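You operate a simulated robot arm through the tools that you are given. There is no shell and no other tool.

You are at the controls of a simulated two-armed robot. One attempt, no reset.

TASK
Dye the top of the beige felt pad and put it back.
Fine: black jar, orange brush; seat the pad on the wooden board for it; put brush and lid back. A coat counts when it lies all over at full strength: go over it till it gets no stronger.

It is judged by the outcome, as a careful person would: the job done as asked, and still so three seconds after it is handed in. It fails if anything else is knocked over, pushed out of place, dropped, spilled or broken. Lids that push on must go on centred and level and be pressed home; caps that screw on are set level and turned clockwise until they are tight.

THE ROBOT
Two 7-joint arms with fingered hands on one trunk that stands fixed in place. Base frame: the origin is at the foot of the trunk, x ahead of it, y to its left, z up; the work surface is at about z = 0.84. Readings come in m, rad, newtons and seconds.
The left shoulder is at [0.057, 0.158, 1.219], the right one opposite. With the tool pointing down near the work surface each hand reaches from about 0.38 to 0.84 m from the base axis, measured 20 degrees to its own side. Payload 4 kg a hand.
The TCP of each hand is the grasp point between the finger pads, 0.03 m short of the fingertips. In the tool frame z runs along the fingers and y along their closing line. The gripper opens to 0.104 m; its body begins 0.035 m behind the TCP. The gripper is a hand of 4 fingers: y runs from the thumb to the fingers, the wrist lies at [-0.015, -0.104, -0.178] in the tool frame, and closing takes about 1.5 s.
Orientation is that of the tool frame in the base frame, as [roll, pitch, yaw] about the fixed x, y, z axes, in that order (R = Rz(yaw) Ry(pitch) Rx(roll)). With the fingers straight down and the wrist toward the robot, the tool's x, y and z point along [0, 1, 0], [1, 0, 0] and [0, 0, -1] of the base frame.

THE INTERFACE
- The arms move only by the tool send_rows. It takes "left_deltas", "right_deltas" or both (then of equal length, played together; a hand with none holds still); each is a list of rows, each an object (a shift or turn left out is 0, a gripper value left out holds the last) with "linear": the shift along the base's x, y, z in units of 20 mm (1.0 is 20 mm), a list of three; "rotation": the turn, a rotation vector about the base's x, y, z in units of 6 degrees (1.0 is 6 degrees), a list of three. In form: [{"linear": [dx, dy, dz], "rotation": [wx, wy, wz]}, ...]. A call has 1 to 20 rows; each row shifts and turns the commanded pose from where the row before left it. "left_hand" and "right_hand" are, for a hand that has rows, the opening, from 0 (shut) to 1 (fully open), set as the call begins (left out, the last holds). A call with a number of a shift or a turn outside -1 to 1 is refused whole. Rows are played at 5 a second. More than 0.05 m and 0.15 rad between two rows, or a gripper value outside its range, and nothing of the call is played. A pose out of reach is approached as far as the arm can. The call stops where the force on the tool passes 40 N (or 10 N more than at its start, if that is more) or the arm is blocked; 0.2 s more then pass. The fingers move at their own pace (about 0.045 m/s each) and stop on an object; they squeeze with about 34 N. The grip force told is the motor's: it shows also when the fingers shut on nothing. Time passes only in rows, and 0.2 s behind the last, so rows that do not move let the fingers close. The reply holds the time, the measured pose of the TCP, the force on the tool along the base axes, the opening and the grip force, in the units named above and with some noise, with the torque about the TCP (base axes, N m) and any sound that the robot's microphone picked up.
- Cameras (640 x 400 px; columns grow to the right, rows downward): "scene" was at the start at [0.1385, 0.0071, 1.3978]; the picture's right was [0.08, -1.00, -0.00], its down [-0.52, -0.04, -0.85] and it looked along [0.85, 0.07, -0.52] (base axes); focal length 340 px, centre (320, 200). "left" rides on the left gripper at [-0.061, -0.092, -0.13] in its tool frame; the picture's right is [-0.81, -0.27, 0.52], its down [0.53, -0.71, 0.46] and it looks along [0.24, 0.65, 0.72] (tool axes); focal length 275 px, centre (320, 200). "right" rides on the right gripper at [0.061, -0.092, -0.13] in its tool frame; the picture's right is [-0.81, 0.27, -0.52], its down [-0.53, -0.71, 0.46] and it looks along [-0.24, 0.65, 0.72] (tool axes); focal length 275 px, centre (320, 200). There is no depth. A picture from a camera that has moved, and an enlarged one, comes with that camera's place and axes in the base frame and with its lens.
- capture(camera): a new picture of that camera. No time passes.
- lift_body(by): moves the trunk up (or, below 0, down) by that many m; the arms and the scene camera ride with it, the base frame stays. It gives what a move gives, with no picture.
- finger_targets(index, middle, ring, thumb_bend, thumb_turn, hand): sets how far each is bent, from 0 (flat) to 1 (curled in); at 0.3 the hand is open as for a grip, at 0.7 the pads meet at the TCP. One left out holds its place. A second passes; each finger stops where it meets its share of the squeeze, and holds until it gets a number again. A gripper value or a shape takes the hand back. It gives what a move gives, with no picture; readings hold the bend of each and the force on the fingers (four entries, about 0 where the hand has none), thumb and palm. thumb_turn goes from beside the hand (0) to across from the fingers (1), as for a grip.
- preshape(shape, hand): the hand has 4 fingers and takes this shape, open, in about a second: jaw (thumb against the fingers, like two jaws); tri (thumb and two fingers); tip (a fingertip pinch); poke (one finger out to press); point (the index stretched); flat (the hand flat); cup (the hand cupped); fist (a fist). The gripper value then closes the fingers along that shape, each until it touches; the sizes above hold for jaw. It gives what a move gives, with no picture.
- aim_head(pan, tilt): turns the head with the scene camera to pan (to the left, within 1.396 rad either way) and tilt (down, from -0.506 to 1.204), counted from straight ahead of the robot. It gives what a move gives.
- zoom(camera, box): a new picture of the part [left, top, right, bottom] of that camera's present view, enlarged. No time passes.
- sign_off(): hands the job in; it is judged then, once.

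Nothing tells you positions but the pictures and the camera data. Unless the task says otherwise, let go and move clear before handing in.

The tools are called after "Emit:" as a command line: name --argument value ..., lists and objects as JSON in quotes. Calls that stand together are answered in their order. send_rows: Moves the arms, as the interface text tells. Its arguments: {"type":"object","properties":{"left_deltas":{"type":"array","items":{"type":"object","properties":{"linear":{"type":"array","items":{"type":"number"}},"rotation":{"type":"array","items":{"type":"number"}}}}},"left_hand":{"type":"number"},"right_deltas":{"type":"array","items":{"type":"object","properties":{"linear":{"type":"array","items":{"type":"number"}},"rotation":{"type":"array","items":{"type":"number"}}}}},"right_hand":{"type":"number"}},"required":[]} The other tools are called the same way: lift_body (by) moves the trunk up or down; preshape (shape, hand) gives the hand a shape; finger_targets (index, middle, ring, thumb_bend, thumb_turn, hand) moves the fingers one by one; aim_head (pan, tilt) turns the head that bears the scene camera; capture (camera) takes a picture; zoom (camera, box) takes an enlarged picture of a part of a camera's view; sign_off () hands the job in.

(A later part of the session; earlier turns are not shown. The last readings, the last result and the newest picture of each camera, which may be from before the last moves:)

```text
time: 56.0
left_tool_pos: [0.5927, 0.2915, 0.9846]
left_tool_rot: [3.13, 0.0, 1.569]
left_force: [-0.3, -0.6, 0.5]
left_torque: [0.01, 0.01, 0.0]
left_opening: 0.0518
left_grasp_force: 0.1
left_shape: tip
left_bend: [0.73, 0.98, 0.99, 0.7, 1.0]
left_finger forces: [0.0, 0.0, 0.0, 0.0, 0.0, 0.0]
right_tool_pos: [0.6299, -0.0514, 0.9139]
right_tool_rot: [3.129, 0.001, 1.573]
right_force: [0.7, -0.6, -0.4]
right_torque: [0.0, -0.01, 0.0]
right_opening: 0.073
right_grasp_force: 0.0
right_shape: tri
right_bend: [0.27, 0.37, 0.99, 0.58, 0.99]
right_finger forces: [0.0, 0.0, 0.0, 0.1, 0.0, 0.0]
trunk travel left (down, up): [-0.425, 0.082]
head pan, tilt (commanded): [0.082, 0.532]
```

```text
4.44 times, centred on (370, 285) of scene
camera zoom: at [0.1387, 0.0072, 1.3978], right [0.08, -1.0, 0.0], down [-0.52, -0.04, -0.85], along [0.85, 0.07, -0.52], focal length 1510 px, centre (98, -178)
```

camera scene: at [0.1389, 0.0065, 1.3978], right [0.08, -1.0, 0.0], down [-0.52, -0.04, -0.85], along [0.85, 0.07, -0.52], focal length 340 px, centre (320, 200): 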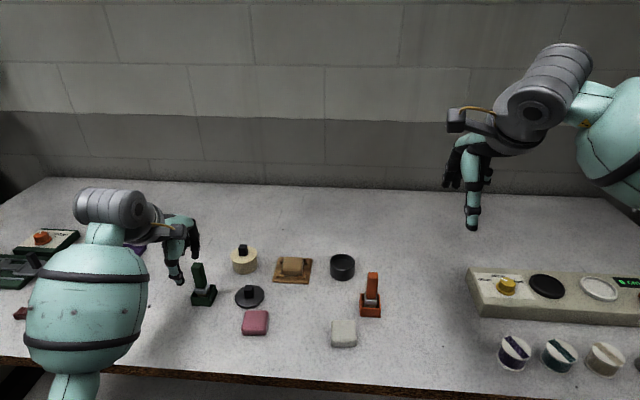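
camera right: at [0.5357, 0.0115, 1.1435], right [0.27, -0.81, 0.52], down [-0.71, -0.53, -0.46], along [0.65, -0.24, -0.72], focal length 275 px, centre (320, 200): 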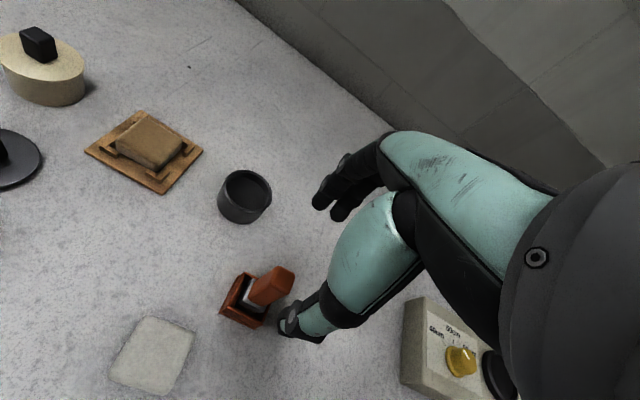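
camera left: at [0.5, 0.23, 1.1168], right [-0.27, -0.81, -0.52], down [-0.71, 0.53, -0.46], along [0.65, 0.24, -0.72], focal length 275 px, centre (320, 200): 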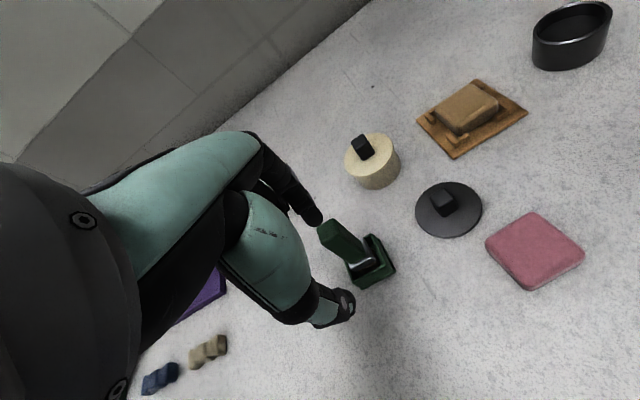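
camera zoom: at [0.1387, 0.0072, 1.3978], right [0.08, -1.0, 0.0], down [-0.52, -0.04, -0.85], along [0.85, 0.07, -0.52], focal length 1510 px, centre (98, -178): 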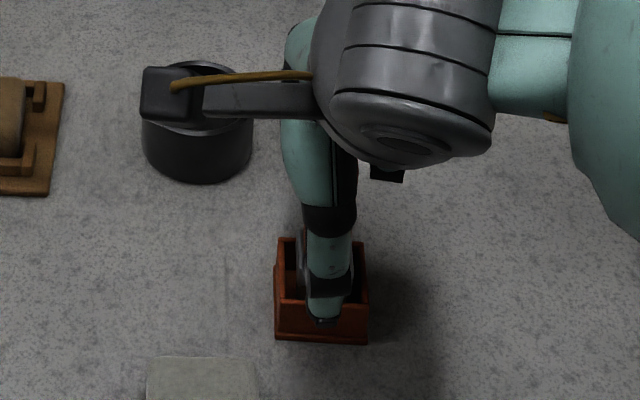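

Emit:
send_rows --right_deltas '[{"linear": [0, 0, 0]}, {"linear": [0, 0, 0]}, {"linear": [0, 0, 0]}, {"linear": [0, 0, 0]}, {"linear": [0, 0, 0]}, {"linear": [0, 0, 0]}, {"linear": [0, 0, 0]}]' --right_hand 0.05

Emit:
zoom --camera "right" --box '[215, 180, 365, 330]'

Emit:
zoom --camera "scene" --box '[330, 240, 410, 330]'

```text
time: 57.6
left_tool_pos: [0.5934, 0.2909, 0.9851]
left_tool_rot: [3.132, 0.001, 1.568]
left_force: [-0.8, 0.2, -0.1]
left_torque: [0.03, 0.01, 0.01]
left_opening: 0.0519
left_grasp_force: 0.0
left_shape: tip
left_bend: [0.73, 0.98, 0.99, 0.7, 1.0]
left_finger forces: [0.0, 0.0, 0.1, 0.1, 0.0, 0.0]
right_tool_pos: [0.6299, -0.0527, 0.9154]
right_tool_rot: [3.129, 0.0, 1.571]
right_force: [-0.3, 0.2, -0.2]
right_torque: [-0.02, 0.01, 0.03]
right_opening: 0.0134
right_grasp_force: 33.6
right_shape: tri
right_bend: [0.73, 0.62, 1.0, 0.76, 1.0]
right_finger forces: [12.8, 19.9, 0.0, 0.0, 28.8, 0.0]
trunk travel left (down, up): [-0.425, 0.082]
head pan, tilt (commanded): [0.082, 0.532]
```

```text
2.67 times, centred on (290, 255) of right
camera zoom: at [0.5351, 0.0106, 1.046], right [0.27, -0.81, 0.52], down [-0.71, -0.53, -0.46], along [0.65, -0.24, -0.72], focal length 734 px, centre (400, 53)
```

zoom: 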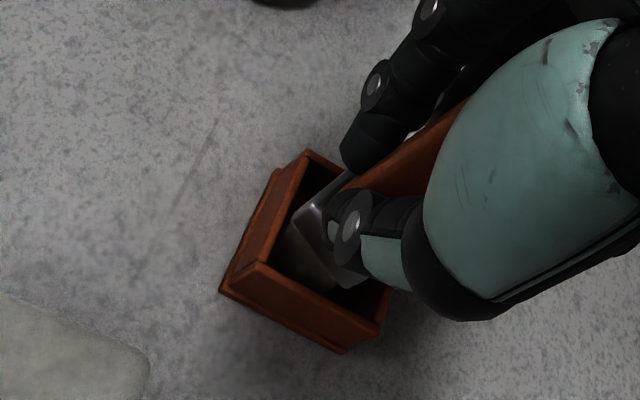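

```text
4.44 times, centred on (370, 285) of scene
camera zoom: at [0.1387, 0.0071, 1.3978], right [0.08, -1.0, 0.0], down [-0.52, -0.04, -0.85], along [0.85, 0.07, -0.52], focal length 1510 px, centre (98, -178)
```

zoom: 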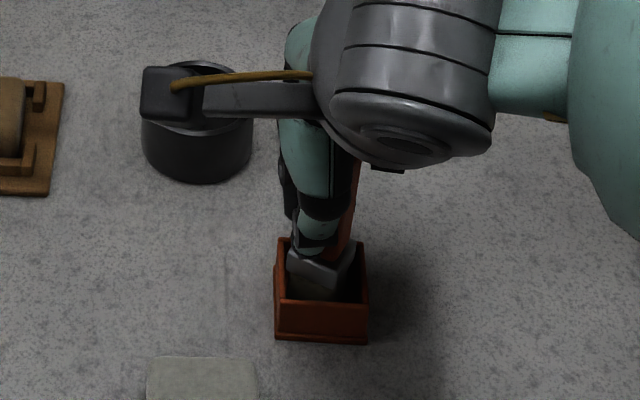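

The grip is firm on three fingers but the brush tipped a little in the tray. I'll inspect how it sits before lifting.

Emit:
zoom --camera "scene" --box '[345, 255, 395, 315]'

Emit:
zoom --camera "right" --box '[260, 190, 350, 320]'

Emit:
zoom --camera "left" --box '[560, 0, 640, 100]'

```text
6.67 times, centred on (370, 285) of scene
camera zoom: at [0.1387, 0.0071, 1.3978], right [0.08, -1.0, 0.0], down [-0.52, -0.04, -0.85], along [0.85, 0.07, -0.52], focal length 2266 px, centre (-13, -367)
```

zoom: 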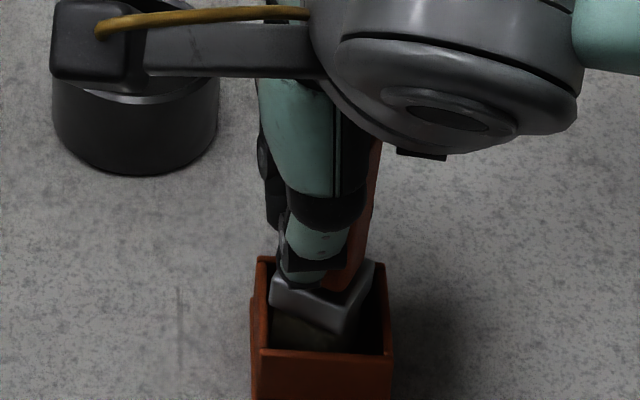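

```text
3.08 times, centred on (305, 255) of right
camera zoom: at [0.5351, 0.0106, 1.046], right [0.27, -0.81, 0.52], down [-0.71, -0.53, -0.46], along [0.65, -0.24, -0.72], focal length 847 px, centre (366, 31)
```

zoom: 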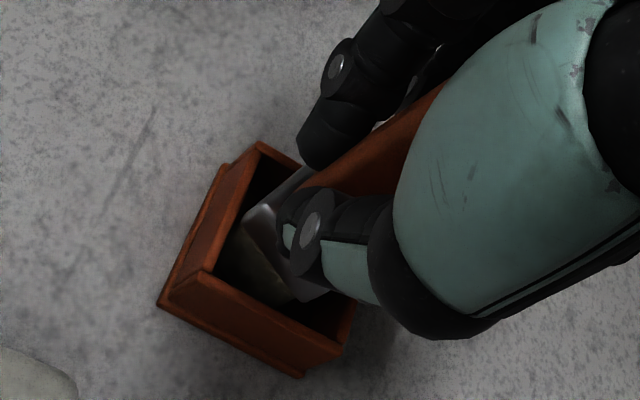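

```text
4.00 times, centred on (600, 50) of left
camera zoom: at [0.5, 0.2304, 1.1167], right [-0.27, -0.81, -0.52], down [-0.71, 0.53, -0.46], along [0.65, 0.24, -0.72], focal length 1101 px, centre (-800, 800)
```

zoom: 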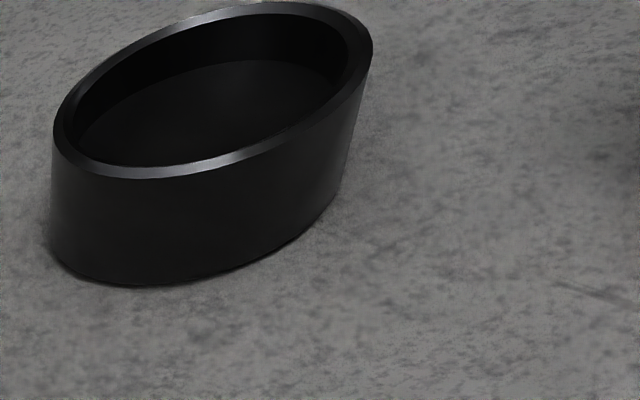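

The brush yawed about 25° in the grip but stands nearly upright and is clamped by three fingers, which is usable. I'll lift it slowly out of the tray and inspect.

Emit:
send_rows --right_deltas '[{"linear": [0, 0, 0.2]}, {"linear": [0, 0, 0.3]}, {"linear": [0, 0, 0.5]}, {"linear": [0, 0, 0.5]}, {"linear": [0, 0, 0.5]}, {"linear": [0, 0, 0.5]}, {"linear": [0, 0, 0]}]'

Emit:
capture --camera "scene"

Emit:
zoom --camera "scene" --box '[325, 220, 405, 320]'

Emit:
zoom --camera "right" --box '[215, 180, 365, 330]'

```text
time: 59.2
left_tool_pos: [0.5933, 0.2915, 0.9851]
left_tool_rot: [3.131, -0.001, 1.57]
left_force: [-0.7, -1.4, 0.3]
left_torque: [-0.01, 0.0, 0.04]
left_opening: 0.0516
left_grasp_force: 0.0
left_shape: tip
left_bend: [0.73, 0.98, 0.99, 0.7, 1.0]
left_finger forces: [0.0, 0.0, 0.1, 0.0, 0.0, 0.1]
right_tool_pos: [0.6275, -0.0518, 0.9643]
right_tool_rot: [3.13, -0.001, 1.57]
right_force: [-0.2, 0.1, -0.5]
right_torque: [0.04, 0.01, -0.01]
right_opening: 0.0131
right_grasp_force: 34.0
right_shape: tri
right_bend: [0.73, 0.62, 1.0, 0.76, 0.99]
right_finger forces: [13.3, 20.2, 0.1, 0.0, 28.9, 0.0]
trunk travel left (down, up): [-0.425, 0.082]
head pan, tilt (commanded): [0.082, 0.532]
```

```text
taken
camera scene: at [0.1388, 0.0071, 1.3978], right [0.08, -1.0, 0.0], down [-0.52, -0.04, -0.85], along [0.85, 0.07, -0.52], focal length 340 px, centre (320, 200)
```

scene: 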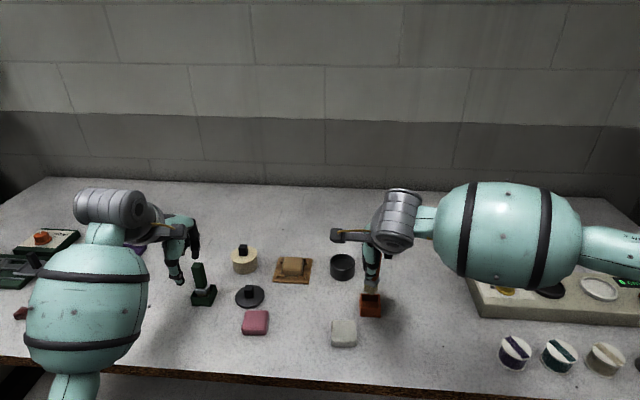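

```text
4.00 times, centred on (365, 270) of scene
camera zoom: at [0.1388, 0.0071, 1.3978], right [0.08, -1.0, 0.0], down [-0.52, -0.04, -0.85], along [0.85, 0.07, -0.52], focal length 1359 px, centre (140, -80)
```

zoom: 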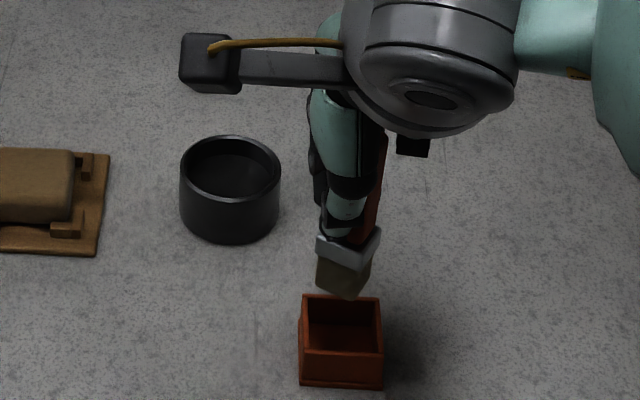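

```text
2.67 times, centred on (290, 255) of right
camera zoom: at [0.533, 0.0108, 1.0961], right [0.27, -0.81, 0.52], down [-0.71, -0.53, -0.46], along [0.65, -0.24, -0.72], focal length 734 px, centre (400, 53)
```

zoom: 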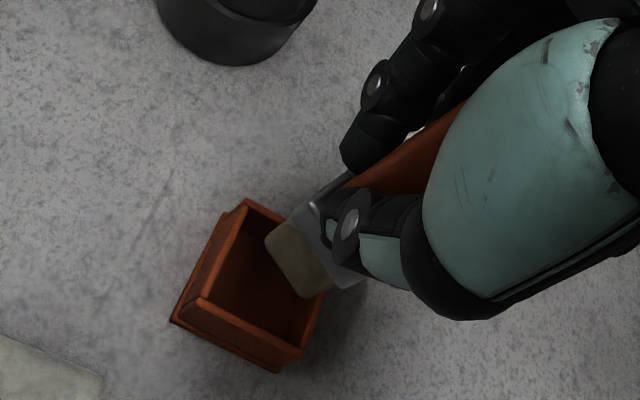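

The brush is out, yawed about −33° in the grip. I'll zoom to judge its tilt.

Emit:
zoom --camera "scene" --box '[345, 240, 385, 300]'

Emit:
zoom --camera "right" --box '[265, 200, 345, 300]'

```text
6.67 times, centred on (365, 270) of scene
camera zoom: at [0.1388, 0.0071, 1.3978], right [0.08, -1.0, 0.0], down [-0.52, -0.04, -0.85], along [0.85, 0.07, -0.52], focal length 2266 px, centre (20, -267)
```

zoom: 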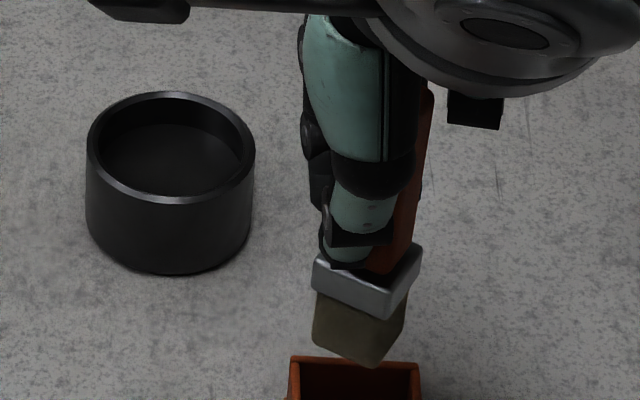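

```text
4.00 times, centred on (305, 250) of right
camera zoom: at [0.533, 0.0108, 1.0961], right [0.27, -0.81, 0.52], down [-0.71, -0.53, -0.46], along [0.65, -0.24, -0.72], focal length 1101 px, centre (380, 0)
```

zoom: 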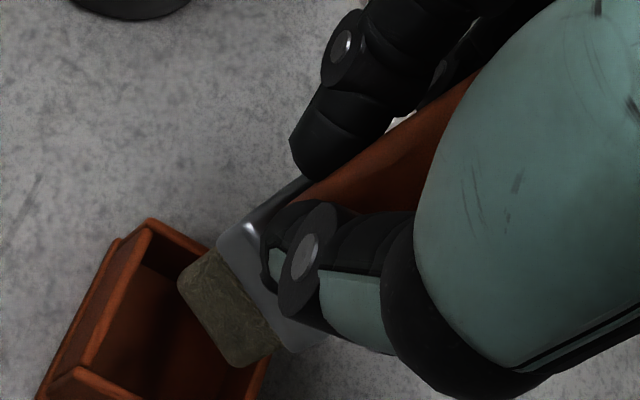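

The brush is essentially upright, with bristle bottom about 70 mm below the TCP. Next I'll move it over the open black jar.

Emit:
send_rows --right_deltas '[{"linear": [0, 0, 1]}, {"linear": [0.66, 0.36, 0.2]}, {"linear": [0.66, 0.36, 0]}, {"linear": [0.66, 0.36, 0]}, {"linear": [0.66, 0.36, 0]}, {"linear": [0.66, 0.36, 0]}, {"linear": [0.66, 0.36, 0]}, {"linear": [0.66, 0.36, 0]}, {"linear": [0.66, 0.36, 0]}, {"linear": [0, 0, 0]}]'

Emit:
zoom --camera "right" --box '[215, 180, 365, 330]'

Emit:
zoom --camera "scene" --box '[300, 210, 390, 300]'

```text
time: 61.4
left_tool_pos: [0.5927, 0.2911, 0.9861]
left_tool_rot: [3.129, -0.002, 1.569]
left_force: [-1.1, 0.2, -0.4]
left_torque: [0.0, -0.01, 0.02]
left_opening: 0.0516
left_grasp_force: 0.0
left_shape: tip
left_bend: [0.73, 0.98, 0.99, 0.7, 1.0]
left_finger forces: [0.1, 0.0, 0.0, 0.0, 0.1, 0.0]
right_tool_pos: [0.7364, 0.0078, 0.9892]
right_tool_rot: [3.129, 0.001, 1.571]
right_force: [-0.1, -1.0, 0.9]
right_torque: [0.02, 0.01, 0.02]
right_opening: 0.0132
right_grasp_force: 34.0
right_shape: tri
right_bend: [0.73, 0.63, 1.0, 0.76, 0.99]
right_finger forces: [13.5, 20.4, 0.0, 0.1, 28.9, 0.1]
trunk travel left (down, up): [-0.425, 0.082]
head pan, tilt (commanded): [0.082, 0.532]
```

```text
2.67 times, centred on (290, 255) of right
camera zoom: at [0.6414, 0.0691, 1.1199], right [0.27, -0.81, 0.52], down [-0.71, -0.53, -0.46], along [0.65, -0.24, -0.72], focal length 734 px, centre (400, 53)
```

zoom: 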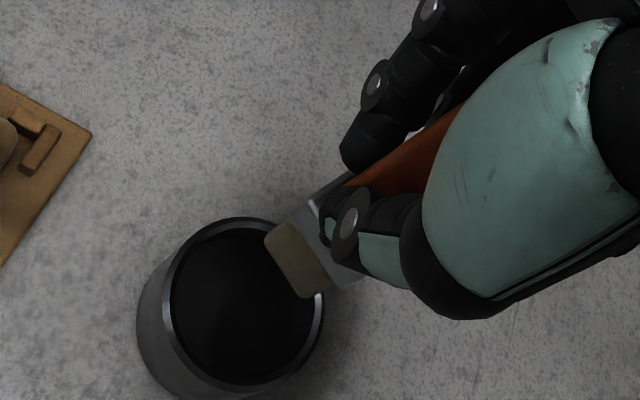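

```text
4.44 times, centred on (345, 255) of scene
camera zoom: at [0.1386, 0.0066, 1.3979], right [0.08, -1.0, 0.0], down [-0.52, -0.04, -0.85], along [0.85, 0.07, -0.52], focal length 1510 px, centre (209, -44)
```

zoom: 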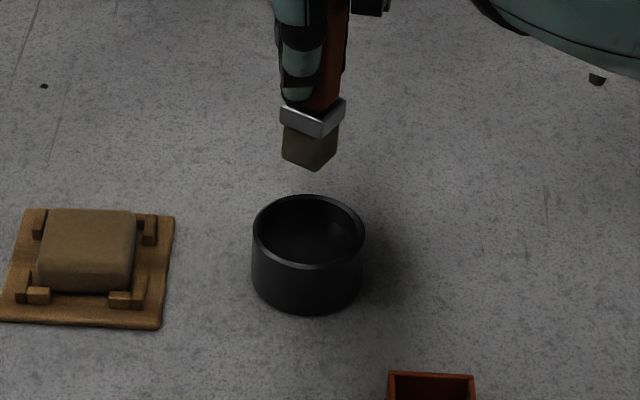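

Emit:
send_rows --right_deltas '[{"linear": [-0.2, -0.02, -0.4]}, {"linear": [0, 0, -0.7]}, {"linear": [0, 0, -0.7]}, {"linear": [0, 0, -0.4]}, {"linear": [0, 0, 0]}]'

Emit:
zoom --camera "right" --box '[215, 180, 365, 330]'

Emit:
zoom --camera "scene" --box '[310, 220, 380, 290]'

```text
time: 62.6
left_tool_pos: [0.5938, 0.2921, 0.9856]
left_tool_rot: [3.131, -0.001, 1.568]
left_force: [0.7, 0.9, -0.9]
left_torque: [-0.01, 0.02, 0.01]
left_opening: 0.0517
left_grasp_force: 0.1
left_shape: tip
left_bend: [0.73, 0.98, 0.99, 0.7, 1.0]
left_finger forces: [0.1, 0.0, 0.1, 0.0, 0.0, 0.0]
right_tool_pos: [0.7329, 0.0071, 0.945]
right_tool_rot: [3.129, 0.001, 1.569]
right_force: [-0.1, -0.4, -0.2]
right_torque: [-0.01, 0.0, -0.02]
right_opening: 0.0128
right_grasp_force: 33.5
right_shape: tri
right_bend: [0.73, 0.63, 1.0, 0.76, 0.99]
right_finger forces: [13.6, 20.4, 0.1, 0.0, 28.7, 0.0]
trunk travel left (down, up): [-0.425, 0.082]
head pan, tilt (commanded): [0.082, 0.532]
```

```text
2.67 times, centred on (290, 255) of right
camera zoom: at [0.6379, 0.0701, 1.0758], right [0.27, -0.81, 0.52], down [-0.71, -0.53, -0.46], along [0.65, -0.24, -0.72], focal length 734 px, centre (400, 53)
```

zoom: 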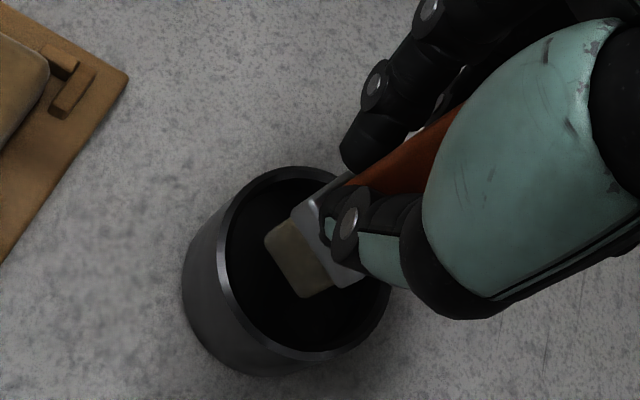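

```text
5.71 times, centred on (345, 255) of scene
camera zoom: at [0.1387, 0.0072, 1.3978], right [0.08, -1.0, 0.0], down [-0.52, -0.04, -0.85], along [0.85, 0.07, -0.52], focal length 1942 px, centre (177, -114)
```

zoom: 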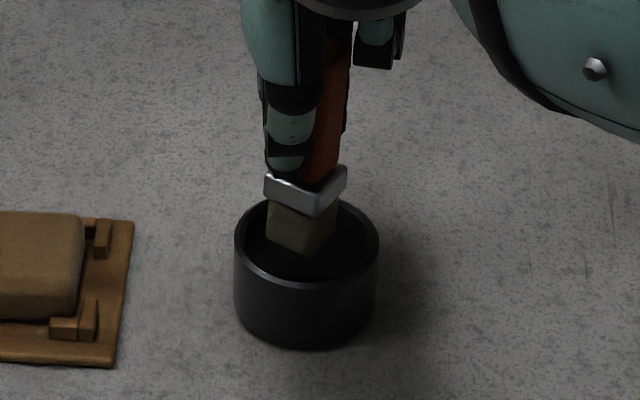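

Well centred over the jar opening. Dipping the bristles.

Emit:
send_rows --right_deltas '[{"linear": [0, 0, -0.4]}, {"linear": [0, 0, -0.3]}, {"linear": [0, 0, -0.2]}, {"linear": [0, 0, 0]}, {"linear": [0, 0, 0]}]'

Emit:
zoom --camera "right" --box '[215, 180, 365, 330]'

Emit:
zoom --camera "scene" --box '[310, 220, 380, 290]'

```text
time: 63.8
left_tool_pos: [0.5904, 0.2921, 0.987]
left_tool_rot: [3.128, 0.0, 1.569]
left_force: [0.4, -0.4, -0.4]
left_torque: [-0.01, 0.01, -0.01]
left_opening: 0.0518
left_grasp_force: 0.1
left_shape: tip
left_bend: [0.73, 0.98, 0.99, 0.7, 1.0]
left_finger forces: [0.0, 0.0, 0.1, 0.1, 0.1, 0.0]
right_tool_pos: [0.7304, 0.0072, 0.9313]
right_tool_rot: [3.125, -0.003, 1.571]
right_force: [-0.2, 2.2, 21.2]
right_torque: [-0.02, -0.2, 0.07]
right_opening: 0.0139
right_grasp_force: 33.7
right_shape: tri
right_bend: [0.73, 0.62, 1.0, 0.76, 0.99]
right_finger forces: [15.8, 24.3, 0.0, 0.0, 32.7, 0.0]
trunk travel left (down, up): [-0.425, 0.082]
head pan, tilt (commanded): [0.082, 0.532]
```

```text
2.67 times, centred on (290, 255) of right
camera zoom: at [0.635, 0.0712, 1.0612], right [0.27, -0.81, 0.52], down [-0.7, -0.53, -0.47], along [0.66, -0.24, -0.71], focal length 734 px, centre (400, 53)
```

zoom: 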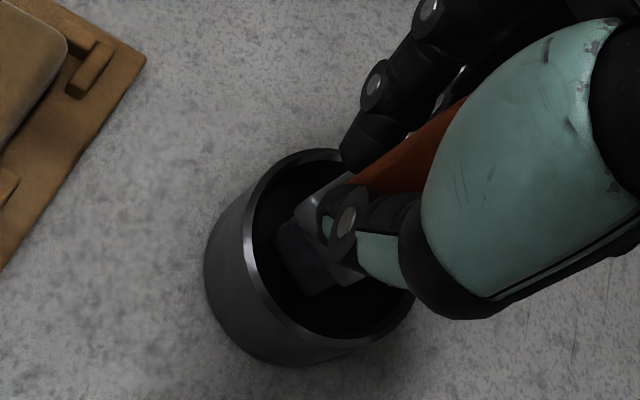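

```text
5.71 times, centred on (345, 255) of scene
camera zoom: at [0.1349, 0.0076, 1.3983], right [0.08, -1.0, 0.0], down [-0.51, -0.04, -0.86], along [0.85, 0.07, -0.52], focal length 1942 px, centre (177, -114)
```

zoom: 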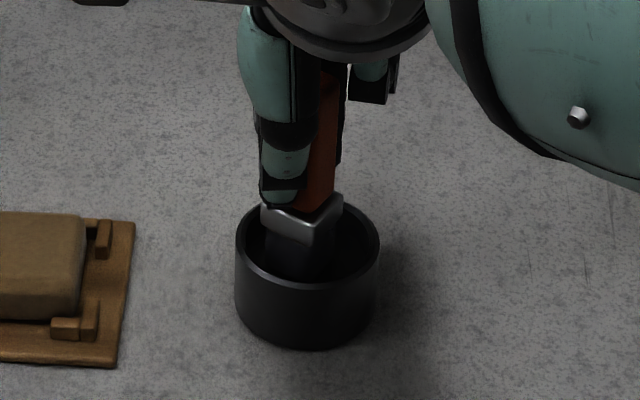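

The bristles touched the jar's dye bed (21 N) and turned dark — loaded. Raising it gently now and pausing over the jar in case of drips.

Emit:
send_rows --right_deltas '[{"linear": [0, 0, 0.3]}, {"linear": [0, 0, 0.5]}, {"linear": [0, 0, 0.5]}, {"linear": [0, 0, 0.5]}, {"linear": [0, 0, 0.5]}, {"linear": [0, 0, 0.5]}, {"linear": [0, 0, 0]}, {"linear": [0, 0, 0]}, {"linear": [0, 0, 0]}]'

Emit:
zoom --camera "right" --box '[215, 180, 365, 330]'

Emit:
zoom --camera "scene" --box '[270, 210, 390, 300]'

```text
time: 65.8
left_tool_pos: [0.5929, 0.2911, 0.9856]
left_tool_rot: [3.129, 0.001, 1.567]
left_force: [0.4, -0.4, 0.8]
left_torque: [0.01, -0.03, -0.04]
left_opening: 0.0516
left_grasp_force: 0.1
left_shape: tip
left_bend: [0.73, 0.98, 0.99, 0.7, 1.0]
left_finger forces: [0.0, 0.0, 0.0, 0.0, 0.1, 0.0]
right_tool_pos: [0.7309, 0.0069, 0.9816]
right_tool_rot: [3.129, 0.0, 1.571]
right_force: [0.3, 0.1, -0.8]
right_torque: [-0.01, 0.01, 0.01]
right_opening: 0.0133
right_grasp_force: 33.9
right_shape: tri
right_bend: [0.73, 0.63, 1.0, 0.76, 0.99]
right_finger forces: [14.2, 20.9, 0.1, 0.1, 28.6, 0.0]
trunk travel left (down, up): [-0.425, 0.082]
head pan, tilt (commanded): [0.082, 0.532]
```

```text
2.67 times, centred on (290, 255) of right
camera zoom: at [0.6369, 0.0691, 1.1134], right [0.27, -0.81, 0.52], down [-0.71, -0.53, -0.46], along [0.65, -0.24, -0.72], focal length 734 px, centre (400, 53)
```

zoom: 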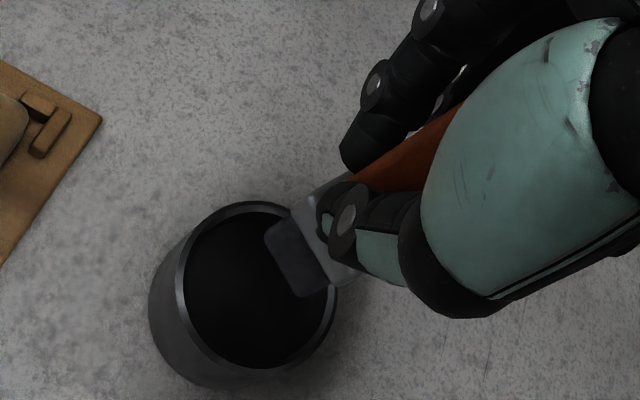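

```text
4.44 times, centred on (330, 255) of scene
camera zoom: at [0.1386, 0.0071, 1.3978], right [0.08, -1.0, 0.0], down [-0.52, -0.04, -0.85], along [0.85, 0.07, -0.52], focal length 1510 px, centre (276, -44)
```

zoom: 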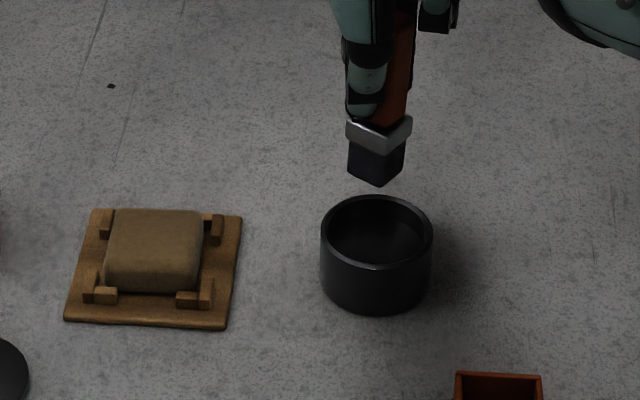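

Bristles are evenly black. Now over to the pad, hovering above its centre first.

Emit:
send_rows --right_deltas '[{"linear": [-0.03, 0.73, 0]}, {"linear": [-0.03, 0.73, 0]}, {"linear": [-0.03, 0.73, 0]}, {"linear": [-0.03, 0.73, 0]}, {"linear": [-0.03, 0.73, 0]}, {"linear": [-0.03, 0.73, 0]}, {"linear": [-0.03, 0.73, 0]}, {"linear": [-0.03, 0.73, 0]}, {"linear": [0, 0, -0.8]}, {"linear": [0, 0, -0.7]}, {"linear": [0, 0, 0]}]'

Emit:
zoom --camera "right" --box '[215, 180, 365, 330]'

Emit:
zoom --camera "scene" --box '[250, 210, 340, 300]'

Emit:
capture --camera "left"

```text
time: 68.2
left_tool_pos: [0.5936, 0.2912, 0.9857]
left_tool_rot: [3.131, -0.003, 1.569]
left_force: [-0.6, -1.0, 1.1]
left_torque: [-0.02, -0.01, 0.01]
left_opening: 0.0515
left_grasp_force: 0.0
left_shape: tip
left_bend: [0.73, 0.98, 0.99, 0.7, 1.0]
left_finger forces: [0.0, 0.2, 0.0, 0.0, 0.1, 0.1]
right_tool_pos: [0.7235, 0.1274, 0.9536]
right_tool_rot: [3.131, 0.0, 1.572]
right_force: [0.4, 1.0, -0.8]
right_torque: [0.03, 0.01, 0.0]
right_opening: 0.0134
right_grasp_force: 34.6
right_shape: tri
right_bend: [0.73, 0.63, 1.0, 0.76, 0.99]
right_finger forces: [14.2, 21.1, 0.0, 0.1, 28.5, 0.0]
right hand out of reach, approached as far as the arm can: row 8
trunk travel left (down, up): [-0.425, 0.082]
head pan, tilt (commanded): [0.082, 0.532]
```

```text
2.67 times, centred on (290, 255) of right
camera zoom: at [0.6284, 0.1898, 1.0853], right [0.27, -0.81, 0.52], down [-0.71, -0.53, -0.46], along [0.65, -0.24, -0.72], focal length 734 px, centre (400, 53)
```

zoom: 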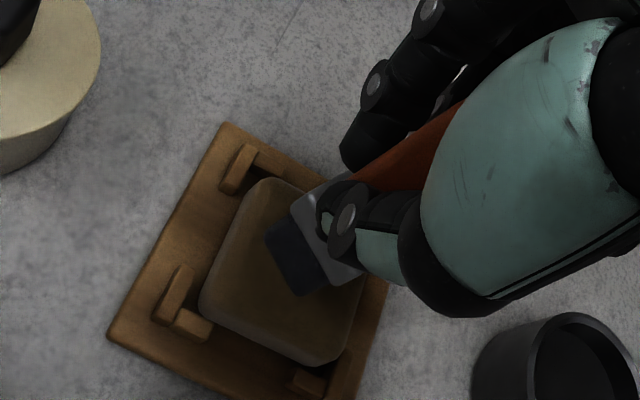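

```text
4.44 times, centred on (295, 255) of scene
camera zoom: at [0.1386, 0.0062, 1.3979], right [0.08, -1.0, 0.0], down [-0.52, -0.04, -0.85], along [0.85, 0.07, -0.52], focal length 1510 px, centre (431, -44)
```

zoom: 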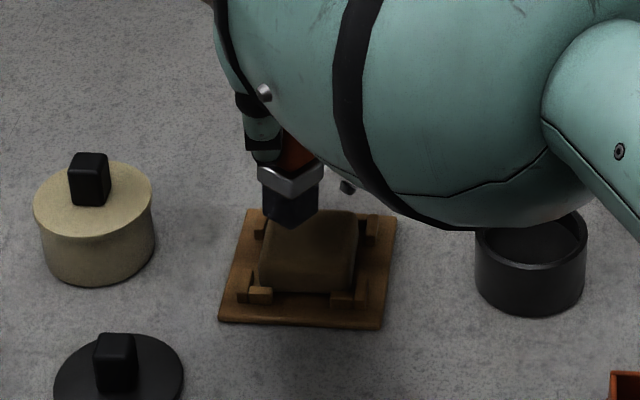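

```text
taken
camera left: at [0.4999, 0.2296, 1.1169], right [-0.27, -0.81, -0.52], down [-0.71, 0.53, -0.46], along [0.65, 0.24, -0.72], focal length 275 px, centre (320, 200)
```

left: 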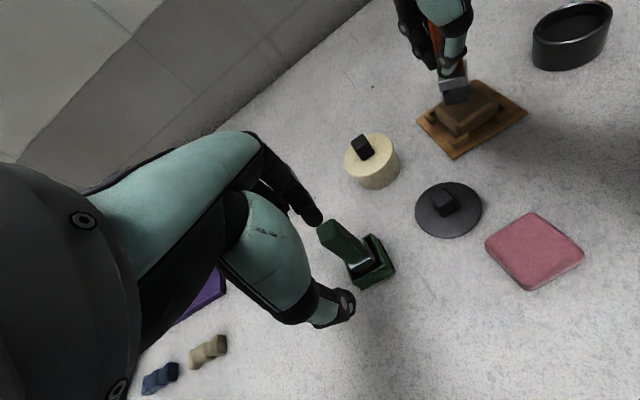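

The right arm reported being at its reach limit here with the hand pointing straight ahead. Turning the hand about +27° (toward its shoulder line) eases the reach and also squares the brush to the pad; I'll do that while hovering.

Emit:
send_rows --right_deltas '[{"linear": [0, 0, 0.4], "rotation": [0, 0, 0]}, {"linear": [0, 0, 0.1], "rotation": [0, 0, 0.75]}, {"linear": [0, 0, 0], "rotation": [0, 0, 0.75]}, {"linear": [0, 0, 0], "rotation": [0, 0, 0.75]}, {"linear": [0, 0, 0], "rotation": [0, 0, 0.75]}, {"linear": [0, 0, 0], "rotation": [0, 0, 0.75]}, {"linear": [0, 0, 0], "rotation": [0, 0, 0.75]}, {"linear": [0, 0, 0]}]'

Emit:
zoom --camera "right" --box '[215, 180, 365, 330]'

Emit:
zoom --camera "scene" --box '[250, 210, 340, 300]'

Emit:
zoom --camera "left" --box '[400, 30, 540, 160]'

```text
time: 70.0
left_tool_pos: [0.5928, 0.292, 0.9846]
left_tool_rot: [3.131, 0.0, 1.569]
left_force: [-0.1, -0.4, -0.7]
left_torque: [0.01, -0.02, 0.02]
left_opening: 0.0517
left_grasp_force: 0.0
left_shape: tip
left_bend: [0.73, 0.98, 0.99, 0.7, 1.0]
left_finger forces: [0.0, 0.0, 0.1, 0.0, 0.0, 0.0]
right_tool_pos: [0.7187, 0.1256, 0.9649]
right_tool_rot: [3.133, 0.001, 2.041]
right_force: [-0.2, 0.5, 0.5]
right_torque: [-0.02, -0.01, -0.02]
right_opening: 0.0135
right_grasp_force: 33.7
right_shape: tri
right_bend: [0.73, 0.63, 1.0, 0.77, 0.99]
right_finger forces: [14.4, 21.3, 0.1, 0.0, 28.5, 0.0]
trunk travel left (down, up): [-0.425, 0.082]
head pan, tilt (commanded): [0.082, 0.532]
```

```text
2.67 times, centred on (290, 255) of right
camera zoom: at [0.6073, 0.1395, 1.0953], right [0.61, -0.6, 0.52], down [-0.39, -0.8, -0.46], along [0.69, 0.08, -0.72], focal length 734 px, centre (400, 53)
```

zoom: 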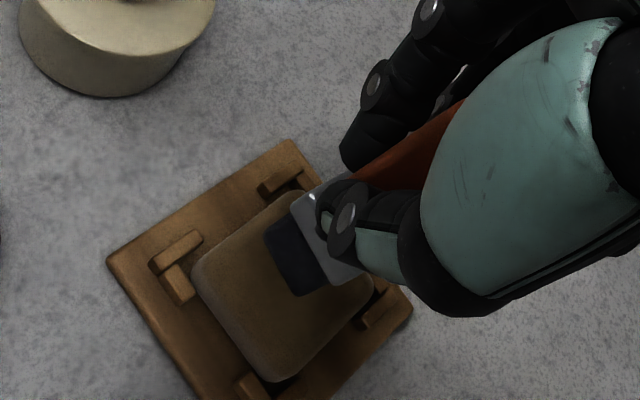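

```text
4.44 times, centred on (295, 255) of scene
camera zoom: at [0.1388, 0.0074, 1.3978], right [0.08, -1.0, 0.0], down [-0.52, -0.04, -0.85], along [0.85, 0.07, -0.52], focal length 1510 px, centre (431, -44)
```

zoom: 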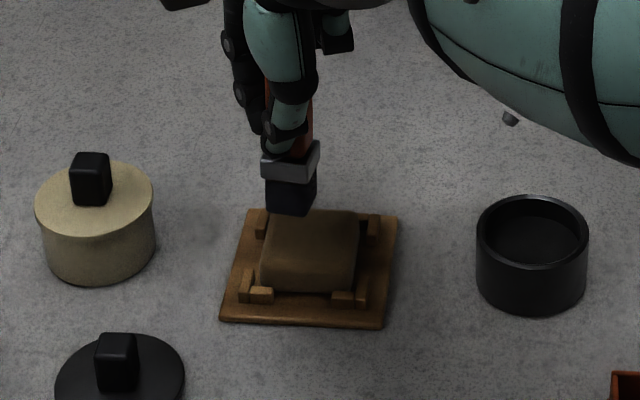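

```text
3.08 times, centred on (470, 95) of left
camera zoom: at [0.5, 0.2306, 1.1166], right [-0.27, -0.81, -0.52], down [-0.71, 0.53, -0.46], along [0.65, 0.24, -0.72], focal length 847 px, centre (-142, 523)
```

zoom: 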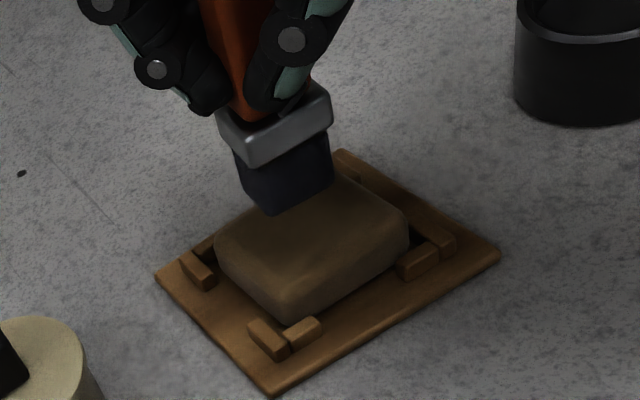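

The left camera gives a fine view of brush and pad. I'll centre over the pad and lower to first contact.

Emit:
send_rows --right_deltas '[{"linear": [0.25, -0.2, -0.3]}, {"linear": [0, 0, -0.5]}, {"linear": [0, 0, -0.5]}, {"linear": [0, 0, 0]}]'

Emit:
zoom --camera "left" --box '[400, 30, 540, 160]'

Emit:
zoom --camera "right" --box '[215, 180, 365, 330]'

```text
time: 71.0
left_tool_pos: [0.593, 0.291, 0.9852]
left_tool_rot: [3.131, 0.0, 1.567]
left_force: [0.3, -0.5, 0.2]
left_torque: [0.0, 0.01, -0.05]
left_opening: 0.0516
left_grasp_force: 0.0
left_shape: tip
left_bend: [0.73, 0.98, 0.99, 0.7, 1.0]
left_finger forces: [0.0, 0.0, 0.0, 0.0, 0.0, 0.0]
right_tool_pos: [0.7262, 0.1225, 0.9382]
right_tool_rot: [3.132, -0.001, 2.043]
right_force: [0.6, 0.1, 0.8]
right_torque: [-0.01, 0.01, -0.02]
right_opening: 0.0136
right_grasp_force: 34.1
right_shape: tri
right_bend: [0.73, 0.63, 1.0, 0.77, 0.98]
right_finger forces: [14.5, 21.3, 0.0, 0.0, 28.4, 0.1]
trunk travel left (down, up): [-0.425, 0.082]
head pan, tilt (commanded): [0.082, 0.532]
```

```text
3.08 times, centred on (470, 95) of left
camera zoom: at [0.4999, 0.2303, 1.1167], right [-0.27, -0.81, -0.52], down [-0.71, 0.53, -0.46], along [0.65, 0.24, -0.72], focal length 847 px, centre (-142, 523)
```

zoom: 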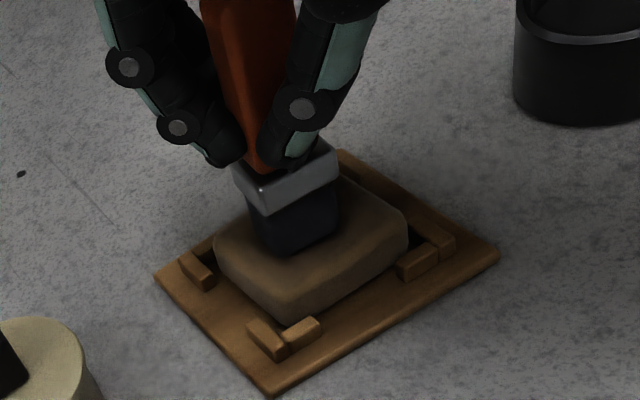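

```text
2.67 times, centred on (290, 255) of right
camera zoom: at [0.6139, 0.1361, 1.0686], right [0.61, -0.6, 0.52], down [-0.39, -0.8, -0.46], along [0.69, 0.08, -0.72], focal length 734 px, centre (400, 53)
```

zoom: 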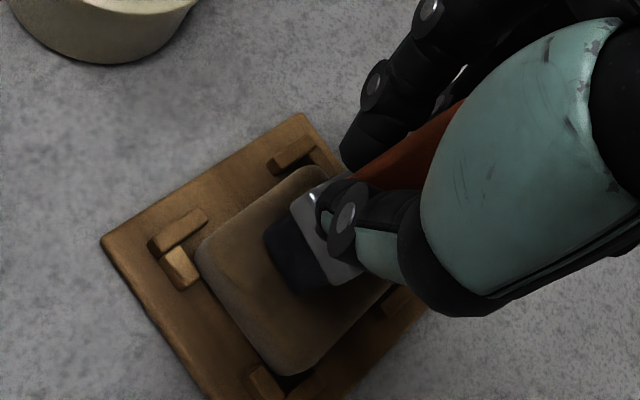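

Emit:
send_rows --right_deltas '[{"linear": [0, 0, -0.1]}, {"linear": [0, 0, -0.1]}, {"linear": [0, 0, -0.05]}, {"linear": [0, 0, 0]}]'

Emit:
zoom --camera "left" --box '[400, 30, 540, 160]'

```text
time: 72.0
left_tool_pos: [0.5905, 0.2903, 0.9871]
left_tool_rot: [3.127, -0.002, 1.569]
left_force: [-1.0, 0.3, -0.2]
left_torque: [0.02, 0.0, -0.03]
left_opening: 0.0514
left_grasp_force: 0.1
left_shape: tip
left_bend: [0.73, 0.98, 0.99, 0.7, 1.0]
left_finger forces: [0.1, 0.0, 0.0, 0.1, 0.0, 0.0]
right_tool_pos: [0.7261, 0.1242, 0.9356]
right_tool_rot: [3.126, -0.001, 2.042]
right_force: [-2.1, 0.0, 20.4]
right_torque: [0.03, -0.14, 0.07]
right_opening: 0.0139
right_grasp_force: 33.9
right_shape: tri
right_bend: [0.73, 0.63, 1.0, 0.77, 0.98]
right_finger forces: [15.2, 24.2, 0.1, 0.0, 32.2, 0.0]
trunk travel left (down, up): [-0.425, 0.082]
head pan, tilt (commanded): [0.082, 0.532]
```

```text
3.08 times, centred on (470, 95) of left
camera zoom: at [0.4976, 0.2298, 1.1181], right [-0.27, -0.81, -0.52], down [-0.71, 0.53, -0.46], along [0.65, 0.24, -0.72], focal length 847 px, centre (-142, 523)
```

zoom: 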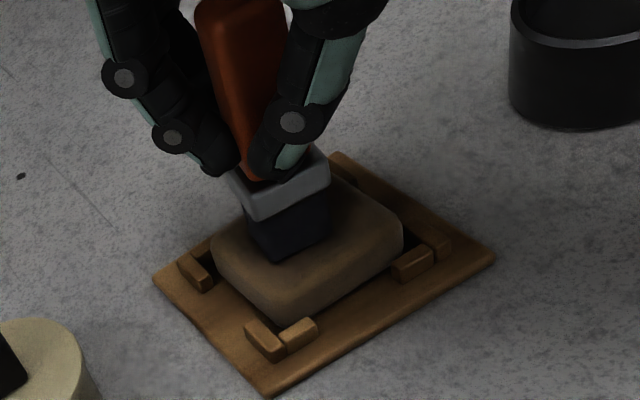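

Contact at about 20 N is too firm; I'll ease up ~2 mm and make a first test stroke, then lift to look at the mark.

Emit:
send_rows --right_deltas '[{"linear": [0, 0, 0.11]}, {"linear": [0, -0.3, 0]}, {"linear": [0, -0.3, 0]}, {"linear": [0, 0.3, 0]}, {"linear": [0, 0.3, 0]}, {"linear": [0, 0.3, 0]}, {"linear": [0, 0.3, 0]}, {"linear": [0, 0, 0]}]'

Emit:
zoom --camera "left" --box '[400, 30, 540, 160]'

Emit:
zoom --camera "right" --box '[215, 180, 365, 330]'

```text
time: 73.8
left_tool_pos: [0.5924, 0.2918, 0.9857]
left_tool_rot: [3.129, -0.002, 1.57]
left_force: [-0.8, 0.4, -0.2]
left_torque: [0.02, -0.04, -0.05]
left_opening: 0.0517
left_grasp_force: 0.0
left_shape: tip
left_bend: [0.73, 0.98, 0.99, 0.7, 1.0]
left_finger forces: [0.0, 0.0, 0.0, 0.0, 0.0, 0.1]
right_tool_pos: [0.7228, 0.1352, 0.9351]
right_tool_rot: [3.132, -0.002, 2.042]
right_force: [-0.2, -0.4, -0.3]
right_torque: [-0.02, 0.02, -0.01]
right_opening: 0.0111
right_grasp_force: 33.9
right_shape: tri
right_bend: [0.73, 0.72, 1.0, 0.81, 0.93]
right_finger forces: [14.6, 25.0, 0.0, 0.0, 30.3, 0.0]
right hand out of reach, approached as far as the arm can: row 7
trunk travel left (down, up): [-0.425, 0.082]
head pan, tilt (commanded): [0.082, 0.532]
```

```text
3.08 times, centred on (470, 95) of left
camera zoom: at [0.4993, 0.2301, 1.1171], right [-0.27, -0.81, -0.52], down [-0.71, 0.53, -0.46], along [0.65, 0.24, -0.72], focal length 847 px, centre (-142, 523)
```

zoom: 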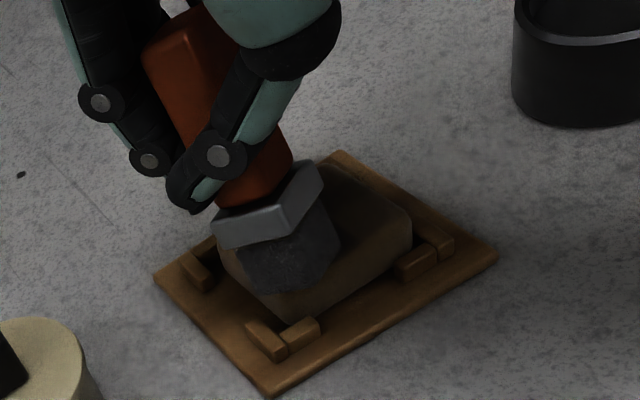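

```text
2.67 times, centred on (290, 255) of right
camera zoom: at [0.6114, 0.1478, 1.0661], right [0.61, -0.6, 0.52], down [-0.39, -0.8, -0.46], along [0.69, 0.08, -0.72], focal length 734 px, centre (400, 53)
```

zoom: 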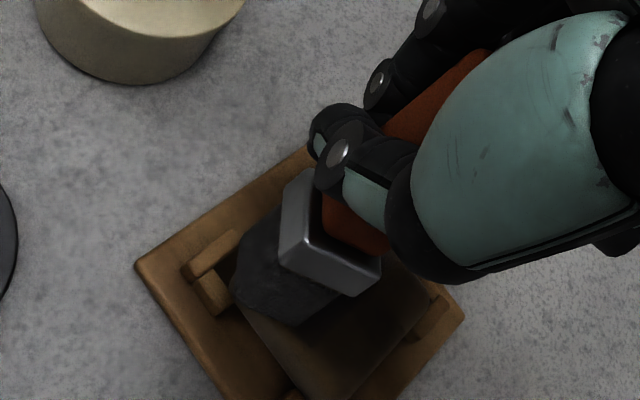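

The lateral stroke twisted the brush in the fingers. I'll stop stroking, lift straight up and inspect both the mark and the grip.

Emit:
send_rows --right_deltas '[{"linear": [0, 0, 0.3]}, {"linear": [0, 0, 0.5]}, {"linear": [0, 0, 0.7]}, {"linear": [0, 0, 0.7]}, {"linear": [0, 0, 0]}]'

Emit:
zoom --camera "left" --box '[400, 10, 540, 160]'

Emit:
zoom --camera "right" --box '[215, 150, 385, 330]'

Emit:
zoom --camera "scene" --box '[250, 210, 340, 300]'

```text
time: 75.0
left_tool_pos: [0.5927, 0.2913, 0.9852]
left_tool_rot: [3.132, 0.001, 1.568]
left_force: [-0.1, -0.1, 0.0]
left_torque: [0.02, 0.03, 0.01]
left_opening: 0.0518
left_grasp_force: 0.1
left_shape: tip
left_bend: [0.73, 0.98, 0.99, 0.7, 1.0]
left_finger forces: [0.1, 0.0, 0.0, 0.0, 0.0, 0.0]
right_tool_pos: [0.721, 0.1324, 0.9811]
right_tool_rot: [3.134, 0.0, 2.042]
right_force: [-0.8, -0.4, 0.1]
right_torque: [0.0, 0.02, 0.01]
right_opening: 0.0111
right_grasp_force: 34.0
right_shape: tri
right_bend: [0.73, 0.72, 1.0, 0.82, 0.93]
right_finger forces: [15.0, 25.2, 0.0, 0.0, 30.5, 0.0]
trunk travel left (down, up): [-0.425, 0.082]
head pan, tilt (commanded): [0.082, 0.532]
```

```text
2.67 times, centred on (470, 85) of left
camera zoom: at [0.5, 0.2305, 1.1166], right [-0.27, -0.81, -0.52], down [-0.71, 0.53, -0.46], along [0.65, 0.24, -0.72], focal length 734 px, centre (-80, 507)
```

zoom: 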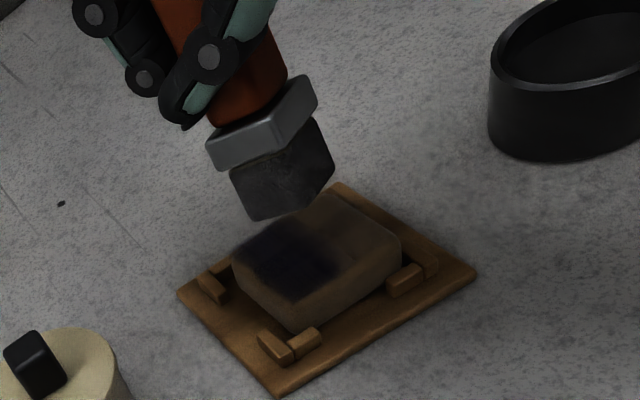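

```text
2.22 times, centred on (300, 240) of right
camera zoom: at [0.6086, 0.1454, 1.112], right [0.61, -0.6, 0.52], down [-0.39, -0.8, -0.46], along [0.69, 0.08, -0.72], focal length 612 px, centre (364, 111)
```

zoom: 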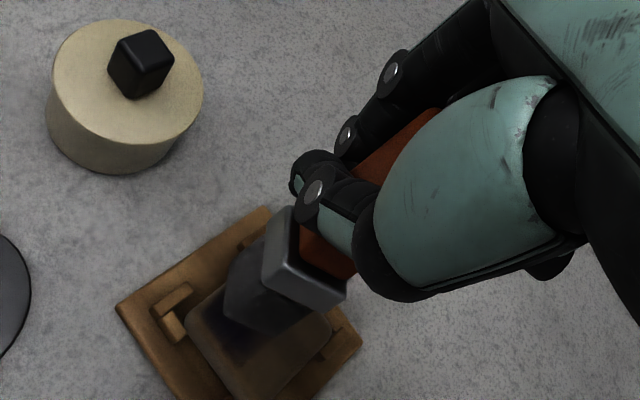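

```text
4.44 times, centred on (295, 255) of scene
camera zoom: at [0.1388, 0.0074, 1.3978], right [0.08, -1.0, 0.0], down [-0.52, -0.04, -0.85], along [0.85, 0.07, -0.52], focal length 1510 px, centre (431, -44)
```

zoom: 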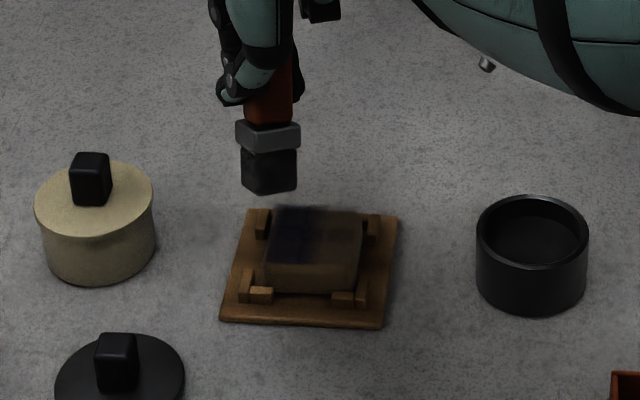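

The dye takes very well — the left part of the pad is already deep dark. The brush leans about 10° (bottom toward the robot) in the grip, so I'll tilt the hand to bring it upright and then work with gentle dabs instead of dragging strokes.

Emit:
send_rows --right_deltas '[{"linear": [0, 0, 0.3], "rotation": [0, -0.55, 0]}, {"linear": [0, 0, 0], "rotation": [0, -0.55, 0]}, {"linear": [0, 0, 0], "rotation": [0, -0.55, 0]}, {"linear": [0, 0, 0]}]'

Emit:
zoom --camera "left" --box '[400, 0, 540, 140]'

Emit:
zoom --camera "right" --box '[215, 150, 385, 330]'

Emit:
zoom --camera "scene" --box '[250, 200, 340, 300]'

```text
time: 76.0
left_tool_pos: [0.5935, 0.2919, 0.985]
left_tool_rot: [3.131, 0.0, 1.569]
left_force: [0.0, -0.8, 0.2]
left_torque: [0.0, -0.01, -0.01]
left_opening: 0.052
left_grasp_force: 0.0
left_shape: tip
left_bend: [0.73, 0.98, 0.99, 0.7, 1.0]
left_finger forces: [0.0, 0.0, 0.0, 0.0, 0.0, 0.2]
right_tool_pos: [0.7172, 0.1297, 0.9878]
right_tool_rot: [2.975, 0.078, 2.037]
right_force: [-0.4, 0.4, -0.6]
right_torque: [0.01, -0.01, 0.01]
right_opening: 0.0109
right_grasp_force: 34.0
right_shape: tri
right_bend: [0.73, 0.72, 1.0, 0.82, 0.93]
right_finger forces: [15.0, 25.3, 0.1, 0.0, 30.2, 0.0]
trunk travel left (down, up): [-0.425, 0.082]
head pan, tilt (commanded): [0.082, 0.532]
```

```text
2.86 times, centred on (470, 70) of left
camera zoom: at [0.4999, 0.2303, 1.1167], right [-0.27, -0.81, -0.52], down [-0.71, 0.53, -0.46], along [0.65, 0.24, -0.72], focal length 786 px, centre (-109, 571)
```

zoom: 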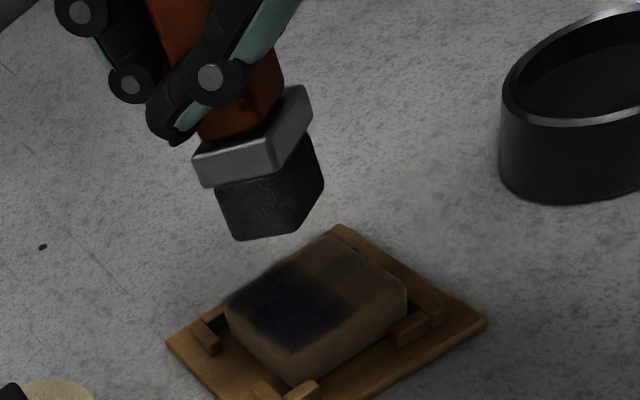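

```text
2.22 times, centred on (300, 240) of right
camera zoom: at [0.5837, 0.1437, 1.0981], right [0.51, -0.6, 0.62], down [-0.3, -0.8, -0.52], along [0.81, 0.08, -0.59], focal length 612 px, centre (364, 111)
```

zoom: 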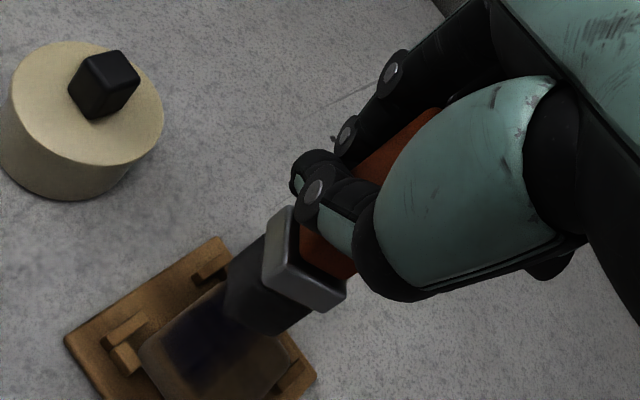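

```text
4.00 times, centred on (295, 250) of scene
camera zoom: at [0.1387, 0.0071, 1.3978], right [0.08, -1.0, 0.0], down [-0.52, -0.04, -0.85], along [0.85, 0.07, -0.52], focal length 1359 px, centre (420, 0)
```

zoom: 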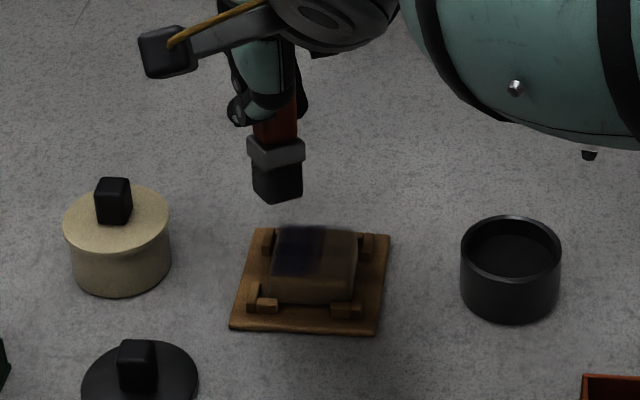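

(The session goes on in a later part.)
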